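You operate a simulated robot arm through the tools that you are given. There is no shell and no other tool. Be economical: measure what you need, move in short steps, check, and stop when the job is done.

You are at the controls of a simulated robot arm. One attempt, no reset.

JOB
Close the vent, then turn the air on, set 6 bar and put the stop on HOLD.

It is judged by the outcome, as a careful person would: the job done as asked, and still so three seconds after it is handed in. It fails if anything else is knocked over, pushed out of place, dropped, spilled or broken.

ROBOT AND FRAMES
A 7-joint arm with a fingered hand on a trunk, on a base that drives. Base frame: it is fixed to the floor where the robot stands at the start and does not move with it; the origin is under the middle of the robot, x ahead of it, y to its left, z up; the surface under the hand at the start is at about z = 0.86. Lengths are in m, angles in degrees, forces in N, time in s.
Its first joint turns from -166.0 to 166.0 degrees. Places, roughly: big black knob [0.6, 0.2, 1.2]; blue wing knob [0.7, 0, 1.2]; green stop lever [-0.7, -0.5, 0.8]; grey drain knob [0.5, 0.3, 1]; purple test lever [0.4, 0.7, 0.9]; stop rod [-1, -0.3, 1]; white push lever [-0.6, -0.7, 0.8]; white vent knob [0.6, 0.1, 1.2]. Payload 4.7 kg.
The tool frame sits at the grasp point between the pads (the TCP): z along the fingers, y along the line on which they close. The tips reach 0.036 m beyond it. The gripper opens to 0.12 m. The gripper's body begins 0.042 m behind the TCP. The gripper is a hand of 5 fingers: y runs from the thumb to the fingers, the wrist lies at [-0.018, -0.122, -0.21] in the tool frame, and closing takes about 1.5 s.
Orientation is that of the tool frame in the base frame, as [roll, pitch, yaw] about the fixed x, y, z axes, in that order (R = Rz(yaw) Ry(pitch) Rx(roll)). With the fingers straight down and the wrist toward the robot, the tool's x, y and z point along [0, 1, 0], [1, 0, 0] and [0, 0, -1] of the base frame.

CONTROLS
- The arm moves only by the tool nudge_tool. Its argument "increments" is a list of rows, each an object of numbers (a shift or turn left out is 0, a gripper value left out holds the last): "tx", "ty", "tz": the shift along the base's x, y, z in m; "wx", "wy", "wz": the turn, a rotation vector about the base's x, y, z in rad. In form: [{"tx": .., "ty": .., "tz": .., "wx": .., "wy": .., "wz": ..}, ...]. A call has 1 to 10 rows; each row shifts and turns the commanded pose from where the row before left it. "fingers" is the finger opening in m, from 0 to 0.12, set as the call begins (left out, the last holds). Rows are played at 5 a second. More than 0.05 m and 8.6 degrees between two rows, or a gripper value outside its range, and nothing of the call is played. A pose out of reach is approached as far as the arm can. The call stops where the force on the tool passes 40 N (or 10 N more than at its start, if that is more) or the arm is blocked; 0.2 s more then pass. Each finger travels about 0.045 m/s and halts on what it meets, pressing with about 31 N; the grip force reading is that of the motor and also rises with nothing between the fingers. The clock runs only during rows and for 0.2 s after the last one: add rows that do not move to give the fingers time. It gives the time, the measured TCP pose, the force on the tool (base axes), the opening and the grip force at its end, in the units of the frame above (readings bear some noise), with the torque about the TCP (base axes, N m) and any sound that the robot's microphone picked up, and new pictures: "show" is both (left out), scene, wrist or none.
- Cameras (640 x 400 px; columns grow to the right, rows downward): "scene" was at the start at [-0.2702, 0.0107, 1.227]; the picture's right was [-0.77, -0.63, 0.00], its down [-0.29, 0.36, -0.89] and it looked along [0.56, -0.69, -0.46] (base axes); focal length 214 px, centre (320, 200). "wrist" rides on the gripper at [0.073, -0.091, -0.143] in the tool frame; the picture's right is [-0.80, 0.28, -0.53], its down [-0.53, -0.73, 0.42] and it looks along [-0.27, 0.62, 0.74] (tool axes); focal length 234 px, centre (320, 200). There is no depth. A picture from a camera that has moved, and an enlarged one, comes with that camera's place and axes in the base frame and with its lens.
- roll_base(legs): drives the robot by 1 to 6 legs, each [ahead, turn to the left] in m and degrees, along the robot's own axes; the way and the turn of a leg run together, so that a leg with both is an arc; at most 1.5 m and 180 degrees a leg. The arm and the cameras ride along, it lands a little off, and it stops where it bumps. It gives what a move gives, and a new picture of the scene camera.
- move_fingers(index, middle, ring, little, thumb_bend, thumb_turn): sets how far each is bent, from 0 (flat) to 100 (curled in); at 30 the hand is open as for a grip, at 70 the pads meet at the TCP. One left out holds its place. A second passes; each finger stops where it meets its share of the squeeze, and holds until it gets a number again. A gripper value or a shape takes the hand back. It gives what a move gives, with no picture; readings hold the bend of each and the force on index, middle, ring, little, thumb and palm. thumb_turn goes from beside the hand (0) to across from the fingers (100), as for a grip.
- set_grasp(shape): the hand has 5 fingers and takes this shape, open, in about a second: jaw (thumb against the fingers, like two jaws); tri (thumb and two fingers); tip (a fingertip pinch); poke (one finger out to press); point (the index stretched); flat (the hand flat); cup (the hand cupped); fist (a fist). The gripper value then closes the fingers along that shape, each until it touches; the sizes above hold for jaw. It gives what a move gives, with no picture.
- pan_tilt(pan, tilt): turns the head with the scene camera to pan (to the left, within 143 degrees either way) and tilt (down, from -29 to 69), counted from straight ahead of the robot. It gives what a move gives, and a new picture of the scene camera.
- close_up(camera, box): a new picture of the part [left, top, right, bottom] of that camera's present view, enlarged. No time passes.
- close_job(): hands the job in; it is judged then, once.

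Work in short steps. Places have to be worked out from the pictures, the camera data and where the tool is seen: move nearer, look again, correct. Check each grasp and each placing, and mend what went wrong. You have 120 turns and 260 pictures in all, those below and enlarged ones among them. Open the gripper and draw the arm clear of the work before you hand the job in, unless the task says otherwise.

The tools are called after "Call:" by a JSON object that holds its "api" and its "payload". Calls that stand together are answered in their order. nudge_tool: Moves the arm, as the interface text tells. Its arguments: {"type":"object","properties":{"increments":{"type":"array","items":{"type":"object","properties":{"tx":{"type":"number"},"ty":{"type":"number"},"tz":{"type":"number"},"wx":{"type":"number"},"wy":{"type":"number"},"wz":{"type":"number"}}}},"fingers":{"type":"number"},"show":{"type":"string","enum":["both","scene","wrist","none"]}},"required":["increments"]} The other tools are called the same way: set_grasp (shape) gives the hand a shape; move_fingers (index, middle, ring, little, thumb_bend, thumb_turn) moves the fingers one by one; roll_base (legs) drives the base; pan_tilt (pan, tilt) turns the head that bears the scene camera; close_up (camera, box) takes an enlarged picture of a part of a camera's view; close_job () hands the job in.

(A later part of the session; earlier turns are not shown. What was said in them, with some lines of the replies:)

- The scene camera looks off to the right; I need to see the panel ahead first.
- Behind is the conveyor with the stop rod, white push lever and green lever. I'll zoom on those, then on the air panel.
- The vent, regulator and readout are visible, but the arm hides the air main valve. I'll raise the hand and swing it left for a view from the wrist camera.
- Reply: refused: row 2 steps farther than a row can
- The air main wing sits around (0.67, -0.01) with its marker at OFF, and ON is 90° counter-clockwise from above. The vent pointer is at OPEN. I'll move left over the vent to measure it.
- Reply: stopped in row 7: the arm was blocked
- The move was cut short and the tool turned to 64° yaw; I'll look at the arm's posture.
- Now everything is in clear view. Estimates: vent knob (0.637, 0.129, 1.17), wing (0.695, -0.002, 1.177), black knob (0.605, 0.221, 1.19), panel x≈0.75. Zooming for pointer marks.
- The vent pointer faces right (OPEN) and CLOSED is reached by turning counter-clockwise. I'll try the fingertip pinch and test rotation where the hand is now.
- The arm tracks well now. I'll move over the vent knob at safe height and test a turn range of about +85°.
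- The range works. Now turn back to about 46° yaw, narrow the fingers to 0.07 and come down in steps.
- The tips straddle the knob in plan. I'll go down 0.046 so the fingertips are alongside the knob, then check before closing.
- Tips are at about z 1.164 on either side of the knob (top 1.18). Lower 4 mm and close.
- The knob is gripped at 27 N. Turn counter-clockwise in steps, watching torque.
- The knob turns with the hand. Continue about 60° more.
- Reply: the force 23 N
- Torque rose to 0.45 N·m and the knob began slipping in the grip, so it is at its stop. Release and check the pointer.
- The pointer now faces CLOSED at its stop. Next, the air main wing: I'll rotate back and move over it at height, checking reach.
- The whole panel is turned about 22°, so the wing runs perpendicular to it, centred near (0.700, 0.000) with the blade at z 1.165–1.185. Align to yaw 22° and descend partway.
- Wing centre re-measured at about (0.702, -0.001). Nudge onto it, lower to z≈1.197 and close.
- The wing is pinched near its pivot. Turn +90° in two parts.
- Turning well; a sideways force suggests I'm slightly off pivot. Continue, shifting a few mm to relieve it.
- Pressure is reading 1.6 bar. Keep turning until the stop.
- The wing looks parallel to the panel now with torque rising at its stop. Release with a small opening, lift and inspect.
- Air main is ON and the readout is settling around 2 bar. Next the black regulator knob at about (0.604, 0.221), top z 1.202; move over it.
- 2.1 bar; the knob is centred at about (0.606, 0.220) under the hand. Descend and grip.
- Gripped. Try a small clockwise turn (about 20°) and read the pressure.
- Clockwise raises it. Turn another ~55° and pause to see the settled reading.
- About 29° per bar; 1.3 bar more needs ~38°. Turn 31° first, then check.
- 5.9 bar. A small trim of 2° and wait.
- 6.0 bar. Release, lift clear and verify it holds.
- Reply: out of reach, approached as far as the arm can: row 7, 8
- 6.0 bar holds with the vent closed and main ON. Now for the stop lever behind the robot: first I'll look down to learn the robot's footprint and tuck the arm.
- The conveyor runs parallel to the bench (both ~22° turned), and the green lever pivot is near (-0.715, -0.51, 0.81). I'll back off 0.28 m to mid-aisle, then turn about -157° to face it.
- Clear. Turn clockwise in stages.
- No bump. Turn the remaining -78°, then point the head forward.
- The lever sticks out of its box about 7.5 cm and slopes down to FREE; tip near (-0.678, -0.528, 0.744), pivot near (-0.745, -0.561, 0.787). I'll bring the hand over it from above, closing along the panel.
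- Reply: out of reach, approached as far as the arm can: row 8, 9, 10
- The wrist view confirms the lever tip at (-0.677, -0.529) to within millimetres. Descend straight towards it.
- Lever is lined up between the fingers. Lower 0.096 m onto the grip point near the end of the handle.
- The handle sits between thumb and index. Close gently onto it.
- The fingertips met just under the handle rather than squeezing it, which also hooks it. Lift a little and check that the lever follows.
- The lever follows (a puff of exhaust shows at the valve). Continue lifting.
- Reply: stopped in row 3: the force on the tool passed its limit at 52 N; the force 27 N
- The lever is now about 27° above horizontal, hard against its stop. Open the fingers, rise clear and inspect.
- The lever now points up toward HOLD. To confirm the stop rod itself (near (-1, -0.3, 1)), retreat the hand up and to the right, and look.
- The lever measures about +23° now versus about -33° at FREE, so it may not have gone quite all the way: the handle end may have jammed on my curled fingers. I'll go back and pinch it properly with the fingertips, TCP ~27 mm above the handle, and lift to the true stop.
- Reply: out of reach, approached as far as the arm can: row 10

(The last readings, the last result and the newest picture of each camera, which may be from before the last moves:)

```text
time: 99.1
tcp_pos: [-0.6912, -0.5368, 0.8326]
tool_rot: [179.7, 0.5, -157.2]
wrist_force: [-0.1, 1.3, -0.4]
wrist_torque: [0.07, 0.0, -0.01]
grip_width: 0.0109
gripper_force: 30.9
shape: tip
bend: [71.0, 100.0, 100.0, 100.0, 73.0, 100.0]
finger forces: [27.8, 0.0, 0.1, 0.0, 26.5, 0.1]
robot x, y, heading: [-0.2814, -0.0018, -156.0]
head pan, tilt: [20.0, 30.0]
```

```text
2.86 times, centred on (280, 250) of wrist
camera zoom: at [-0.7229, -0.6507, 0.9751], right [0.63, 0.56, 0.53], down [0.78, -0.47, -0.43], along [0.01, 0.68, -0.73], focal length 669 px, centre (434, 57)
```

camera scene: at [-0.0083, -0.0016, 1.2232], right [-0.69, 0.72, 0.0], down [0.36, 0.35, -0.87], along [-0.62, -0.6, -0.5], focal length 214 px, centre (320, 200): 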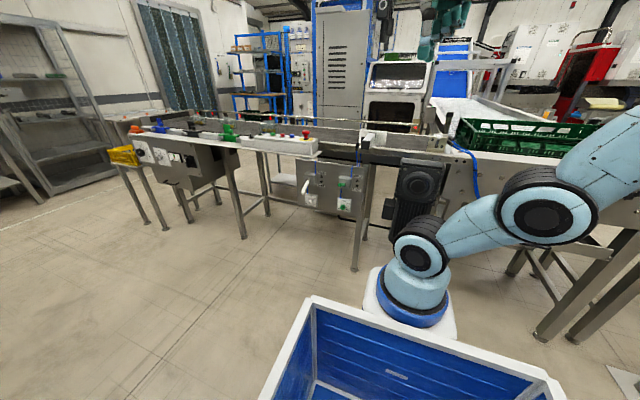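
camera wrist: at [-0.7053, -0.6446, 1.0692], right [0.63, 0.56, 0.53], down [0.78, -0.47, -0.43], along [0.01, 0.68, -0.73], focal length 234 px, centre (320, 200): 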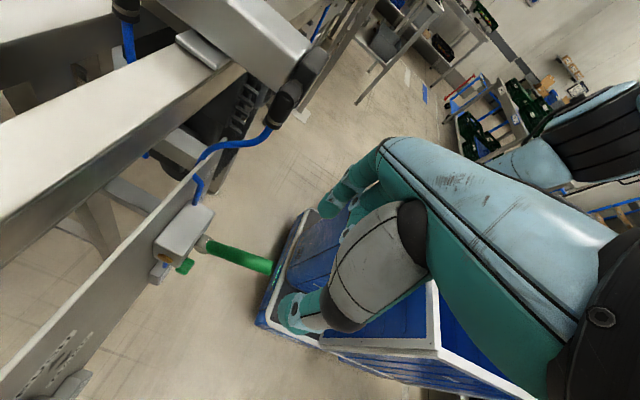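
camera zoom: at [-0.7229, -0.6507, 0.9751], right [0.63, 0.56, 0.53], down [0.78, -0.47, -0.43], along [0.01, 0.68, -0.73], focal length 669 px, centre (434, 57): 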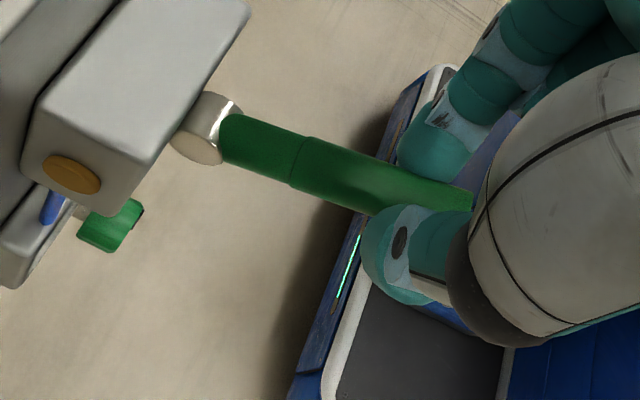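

Now truly pinched (27 N on both fingers). Lift in small steps to feel for the stop.

Call:
{"api": "nudge_tool", "payload": {"increments": [{"tz": 0.006}, {"tz": 0.006}], "show": "none"}}

Call:
{"api": "nudge_tool", "payload": {"increments": [{"tz": 0.006}, {"tz": 0.006}], "show": "none"}}

Call:
{"api": "close_up", "payload": {"camera": "wrist", "box": [200, 180, 360, 320]}}

```text
time: 99.7
tcp_pos: [-0.6906, -0.5389, 0.8438]
tool_rot: [179.7, 0.4, -157.2]
wrist_force: [-0.6, 0.7, 0.7]
wrist_torque: [0.04, -0.03, -0.01]
grip_width: 0.0101
gripper_force: 30.7
shape: tip
bend: [72.0, 100.0, 100.0, 100.0, 75.0, 100.0]
finger forces: [0.1, 0.0, 0.0, 0.0, 0.0, 0.0]
robot x, y, heading: [-0.2763, 0.0001, -156.2]
head pan, tilt: [20.0, 30.0]
```

```text
time: 100.3
tcp_pos: [-0.6904, -0.5378, 0.856]
tool_rot: [179.6, 0.4, -157.2]
wrist_force: [-0.4, -0.7, -0.8]
wrist_torque: [0.01, 0.01, 0.0]
grip_width: 0.0102
gripper_force: 30.9
shape: tip
bend: [72.0, 100.0, 100.0, 100.0, 75.0, 100.0]
finger forces: [0.1, 0.0, 0.1, 0.0, 0.1, 0.1]
robot x, y, heading: [-0.282, -0.0021, -155.7]
head pan, tilt: [20.0, 30.0]
```

```text
2.86 times, centred on (280, 250) of wrist
camera zoom: at [-0.723, -0.6516, 0.9984], right [0.63, 0.56, 0.53], down [0.78, -0.47, -0.43], along [0.01, 0.68, -0.73], focal length 669 px, centre (434, 57)
```

zoom: 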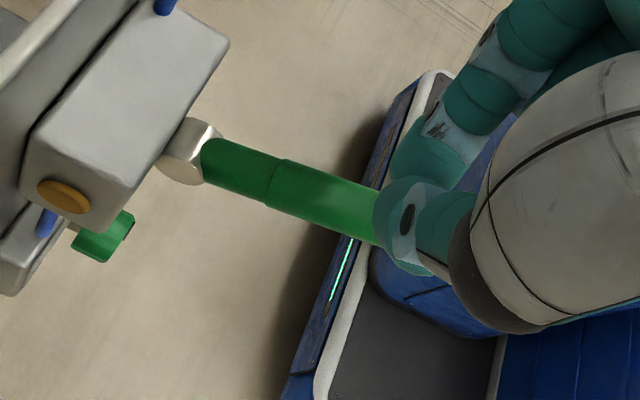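

It slipped off upward rather than following, suggesting it's at its stop. Repeat once with a deeper grip to be sure.

Call:
{"api": "nudge_tool", "payload": {"increments": [{}, {}, {}, {}, {"tz": -0.018}, {"tz": -0.016}, {}], "fingers": 0.075, "show": "none"}}

Call:
{"api": "nudge_tool", "payload": {"increments": [{}, {}, {}, {}, {}, {}, {}, {}], "fingers": 0.0, "show": "none"}}

Call:
{"api": "nudge_tool", "payload": {"increments": [{"tz": 0.004}], "show": "none"}}

Call:
{"api": "nudge_tool", "payload": {"increments": [{"tz": 0.004}], "show": "none"}}

Call:
{"api": "close_up", "payload": {"camera": "wrist", "box": [200, 180, 360, 320]}}

```text
time: 101.9
tcp_pos: [-0.6908, -0.5368, 0.8213]
tool_rot: [179.6, 0.4, -157.1]
wrist_force: [1.1, -0.7, 1.0]
wrist_torque: [-0.02, 0.01, 0.03]
grip_width: 0.0747
gripper_force: 0.1
shape: tip
bend: [29.0, 98.0, 99.0, 99.0, 64.0, 100.0]
finger forces: [0.0, 0.0, 0.1, 0.0, 0.0, 0.0]
robot x, y, heading: [-0.2783, -0.0023, -155.9]
head pan, tilt: [20.0, 30.0]
```

```text
time: 103.7
tcp_pos: [-0.691, -0.5381, 0.8217]
tool_rot: [179.5, 0.4, -157.3]
wrist_force: [4.0, 1.6, -12.2]
wrist_torque: [0.04, -0.12, -0.08]
grip_width: 0.0086
gripper_force: 30.6
shape: tip
bend: [71.0, 100.0, 100.0, 100.0, 72.0, 100.0]
finger forces: [26.9, 0.0, 0.0, 0.1, 26.3, 0.0]
robot x, y, heading: [-0.2833, -0.0026, -156.2]
head pan, tilt: [20.0, 30.0]
```

```text
time: 104.1
tcp_pos: [-0.6901, -0.5379, 0.8233]
tool_rot: [179.5, 0.6, -157.2]
wrist_force: [2.7, 4.0, -34.3]
wrist_torque: [0.05, -0.14, -0.05]
grip_width: 0.0081
gripper_force: 31.0
shape: tip
bend: [71.0, 100.0, 100.0, 100.0, 72.0, 100.0]
finger forces: [31.7, 0.0, 0.0, 0.1, 28.3, 0.0]
robot x, y, heading: [-0.2816, -0.0022, -155.9]
head pan, tilt: [20.0, 30.0]
```

```text
time: 104.5
tcp_pos: [-0.6898, -0.5385, 0.8224]
tool_rot: [179.4, 0.8, -157.2]
wrist_force: [-0.7, -2.7, -26.5]
wrist_torque: [-0.1, -0.09, 0.0]
grip_width: 0.0072
gripper_force: 30.5
shape: tip
bend: [71.0, 100.0, 100.0, 100.0, 71.0, 100.0]
finger forces: [29.0, 0.0, 0.0, 0.0, 28.9, 0.0]
robot x, y, heading: [-0.28, 0.0022, -156.0]
head pan, tilt: [20.0, 30.0]
stopped in row 1: the force on the tool passed its limit at 49 N (the readings are from after the stop); the commanded pose is now the measured one
```

```text
2.86 times, centred on (280, 250) of wrist
camera zoom: at [-0.7223, -0.6523, 0.9642], right [0.63, 0.56, 0.54], down [0.78, -0.46, -0.43], along [0.01, 0.69, -0.73], focal length 669 px, centre (434, 57)
```

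zoom: 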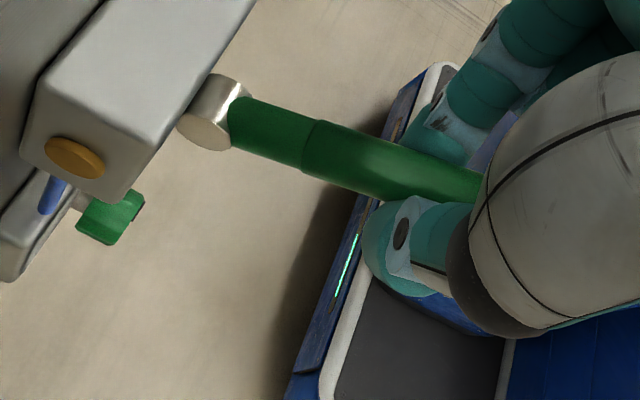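

With a firm grip, 34–49 N upward moves it no further: the lever is at its HOLD stop. Release and withdraw.

Call:
{"api": "nudge_tool", "payload": {"increments": [{}, {}, {}, {}, {}, {"tz": 0.04}, {"tz": 0.045}, {"tz": 0.045}, {"tz": 0.045, "tx": 0.01}, {"tz": 0.04, "tx": 0.02}], "fingers": 0.075, "show": "none"}}

Call:
{"api": "nudge_tool", "payload": {"increments": [{"tz": 0.03, "tx": 0.02, "ty": 0.02, "wz": 0.14}, {"tz": 0.03, "tx": 0.02, "ty": 0.03, "wz": 0.14}, {"tz": 0.03, "ty": 0.03, "wz": 0.14}, {"tz": 0.03, "ty": 0.03, "wz": 0.14}, {"tz": 0.03, "ty": 0.03, "wz": 0.14}, {"tz": 0.03, "ty": 0.03, "wz": 0.14}, {"tz": 0.03, "ty": 0.03, "wz": 0.14}, {"tz": 0.02, "ty": 0.03, "wz": 0.14}, {"ty": 0.03, "wz": 0.14}, {"ty": 0.03, "wz": 0.14}], "show": "none"}}

Call:
{"api": "close_up", "payload": {"camera": "scene", "box": [290, 110, 450, 230]}}

Call:
{"api": "pan_tilt", "payload": {"pan": 143, "tilt": 15}}

```text
time: 106.7
tcp_pos: [-0.6601, -0.5401, 1.0399]
tool_rot: [179.4, 0.7, -157.2]
wrist_force: [-0.7, 0.7, -0.1]
wrist_torque: [0.03, -0.02, 0.01]
grip_width: 0.0746
gripper_force: 0.0
shape: tip
bend: [29.0, 98.0, 99.0, 99.0, 64.0, 100.0]
finger forces: [0.0, 0.0, 0.0, 0.0, 0.0, 0.0]
robot x, y, heading: [-0.2773, 0.0, -155.7]
head pan, tilt: [20.0, 30.0]
```

```text
time: 108.9
tcp_pos: [-0.6198, -0.2478, 1.2693]
tool_rot: [179.5, 0.7, -76.8]
wrist_force: [-0.2, -0.4, 0.4]
wrist_torque: [0.07, 0.01, -0.03]
grip_width: 0.0747
gripper_force: 0.1
shape: tip
bend: [29.0, 98.0, 99.0, 99.0, 64.0, 100.0]
finger forces: [0.0, 0.0, 0.0, 0.0, 0.0, 0.0]
robot x, y, heading: [-0.2764, 0.0007, -156.0]
head pan, tilt: [20.0, 30.0]
```

```text
3.33 times, centred on (370, 170) of scene
camera zoom: at [-0.0082, -0.0016, 1.2232], right [-0.69, 0.72, 0.0], down [0.36, 0.35, -0.87], along [-0.62, -0.6, -0.5], focal length 715 px, centre (153, 300)
```

zoom: 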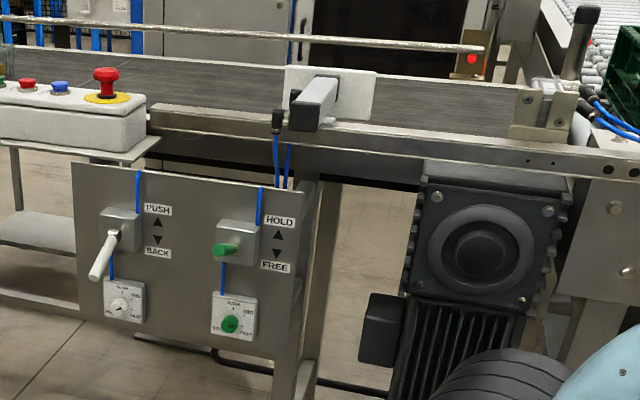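

```text
time: 110.9
tcp_pos: [-0.6203, -0.2472, 1.2689]
tool_rot: [179.6, 0.5, -77.1]
wrist_force: [0.1, 1.1, -0.6]
wrist_torque: [0.01, 0.03, -0.01]
grip_width: 0.0747
gripper_force: 0.1
shape: tip
bend: [29.0, 98.0, 99.0, 99.0, 64.0, 100.0]
finger forces: [0.0, 0.1, 0.1, 0.1, 0.0, 0.0]
robot x, y, heading: [-0.278, 0.0007, -155.8]
head pan, tilt: [143.0, 15.0]
camera scene: at [0.1478, 0.0405, 1.2474], right [-0.23, -0.97, 0.0], down [-0.25, 0.06, -0.97], along [0.94, -0.22, -0.26], focal length 214 px, centre (320, 200)
```

scene: 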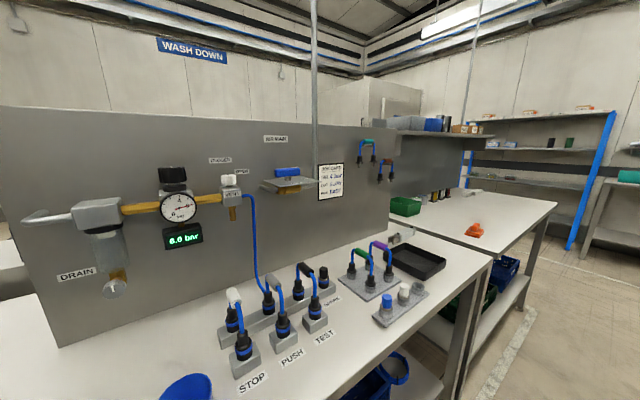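

Call:
{"api": "close_up", "payload": {"camera": "scene", "box": [140, 140, 320, 260]}}

Call:
{"api": "close_up", "payload": {"camera": "wrist", "box": [260, 90, 380, 210]}}

Call:
{"api": "close_up", "payload": {"camera": "scene", "box": [150, 180, 220, 250]}}

```text
3.33 times, centred on (230, 200) of scene
camera zoom: at [0.1478, 0.0405, 1.2474], right [-0.23, -0.97, 0.0], down [-0.25, 0.06, -0.97], along [0.94, -0.22, -0.26], focal length 715 px, centre (620, 200)
```

zoom: 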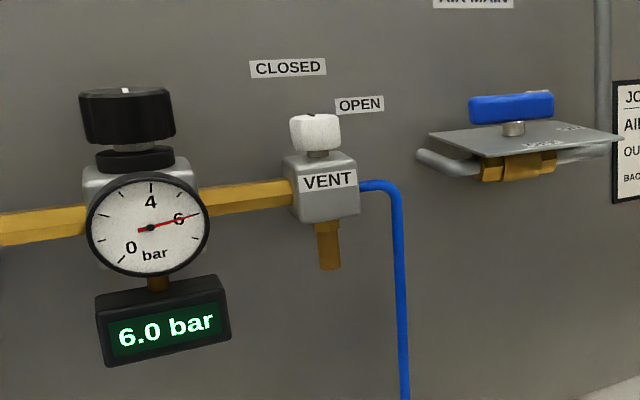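

```text
3.33 times, centred on (320, 150) of wrist
camera zoom: at [-0.5134, -0.2988, 1.412], right [-0.45, 0.72, 0.54], down [0.59, 0.69, -0.43], along [-0.67, 0.13, -0.73], focal length 781 px, centre (320, 367)
```

zoom: 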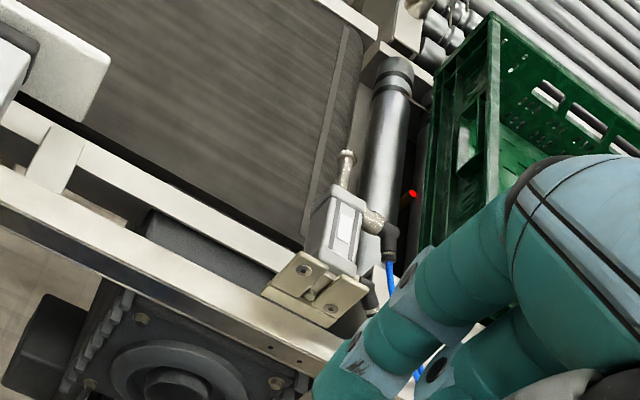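

```text
5.71 times, centred on (185, 215) of scene
camera zoom: at [0.1478, 0.0405, 1.2474], right [-0.23, -0.97, 0.0], down [-0.25, 0.06, -0.97], along [0.94, -0.22, -0.26], focal length 1226 px, centre (1091, 114)
```

zoom: 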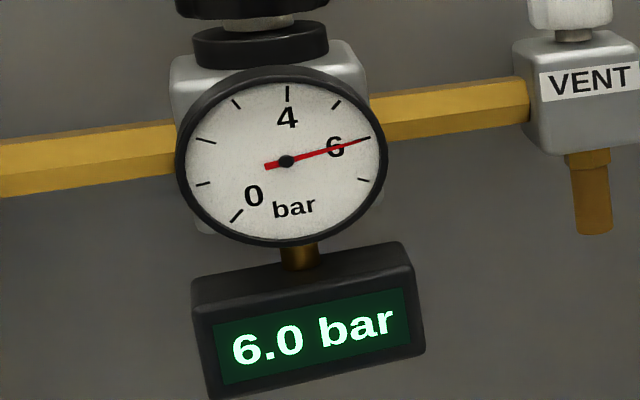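

Panel state is confirmed: 6.0 bar, vent closed, main ON. I want a closer look at the stop rod and the green flow dial.

Call:
{"api": "close_up", "payload": {"camera": "wrist", "box": [290, 110, 340, 180]}}

Call:
{"api": "pan_tilt", "payload": {"pan": 20, "tilt": 30}}

Call:
{"api": "close_up", "payload": {"camera": "scene", "box": [415, 120, 455, 150]}}

Call:
{"api": "close_up", "payload": {"camera": "scene", "box": [330, 190, 360, 215]}}

```text
5.71 times, centred on (315, 145) of wrist
camera zoom: at [-0.5134, -0.2988, 1.412], right [-0.45, 0.72, 0.54], down [0.59, 0.69, -0.43], along [-0.67, 0.13, -0.73], focal length 1338 px, centre (349, 514)
```

zoom: 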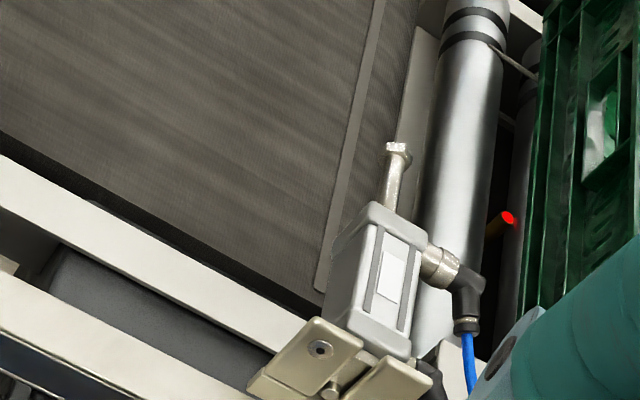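

```text
time: 113.0
tcp_pos: [-0.6196, -0.2479, 1.2687]
tool_rot: [179.4, 0.5, -77.0]
wrist_force: [0.1, 0.0, -0.1]
wrist_torque: [0.02, 0.0, -0.01]
grip_width: 0.075
gripper_force: 0.1
shape: tip
bend: [29.0, 98.0, 99.0, 99.0, 64.0, 100.0]
finger forces: [0.1, 0.0, 0.0, 0.0, 0.0, 0.0]
robot x, y, heading: [-0.2791, -0.0017, -156.1]
head pan, tilt: [20.0, 30.0]
camera scene: at [-0.0082, -0.0013, 1.2232], right [-0.7, 0.72, 0.0], down [0.36, 0.35, -0.87], along [-0.62, -0.6, -0.5], focal length 214 px, centre (320, 200)
```

scene: 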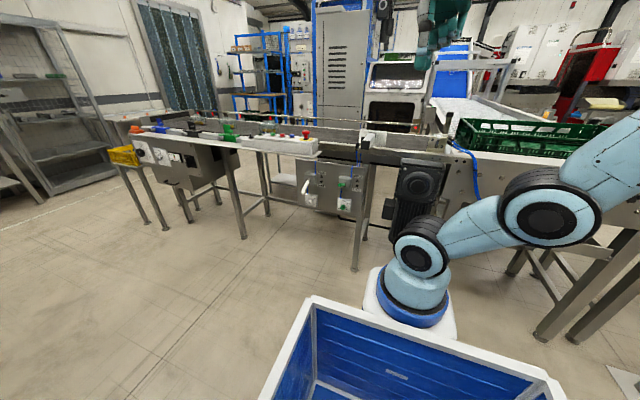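

```text
13.33 times, centred on (435, 135) of scene
camera zoom: at [-0.0082, -0.0013, 1.2232], right [-0.7, 0.72, 0.0], down [0.36, 0.35, -0.87], along [-0.62, -0.6, -0.5], focal length 2860 px, centre (-1213, 1067)
```

zoom: 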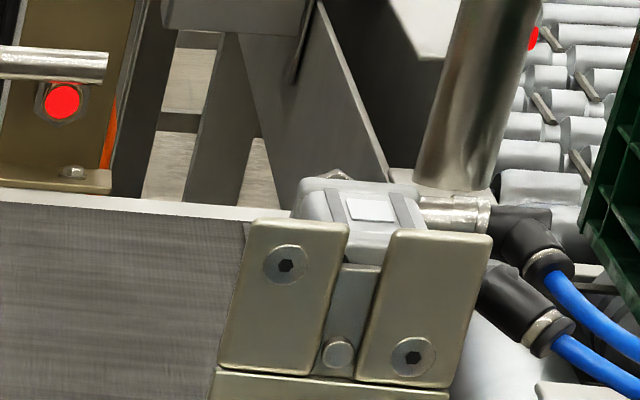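

```text
16.00 times, centred on (345, 202) of scene
camera zoom: at [-0.0082, -0.0013, 1.2232], right [-0.7, 0.72, 0.0], down [0.36, 0.35, -0.87], along [-0.62, -0.6, -0.5], focal length 3432 px, centre (-80, 160)
```

zoom: 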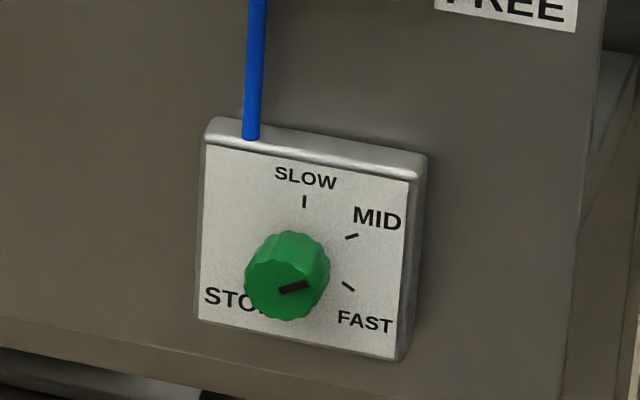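

The stop rod is out past its cylinder, the lever is at HOLD, the flow dial is untouched, and the arm is clear with the gripper open. Handing in.

Call:
{"api": "close_job", "payload": {}}

```text
The job is handed in.
```

The vent is closed, the air main is ON, the readout shows 6.0 bar, and the stop lever is at HOLD. The job is handed in with the gripper open and the arm clear of the work.

The job card on the panel says 4 bar; I set 6 bar as you asked.
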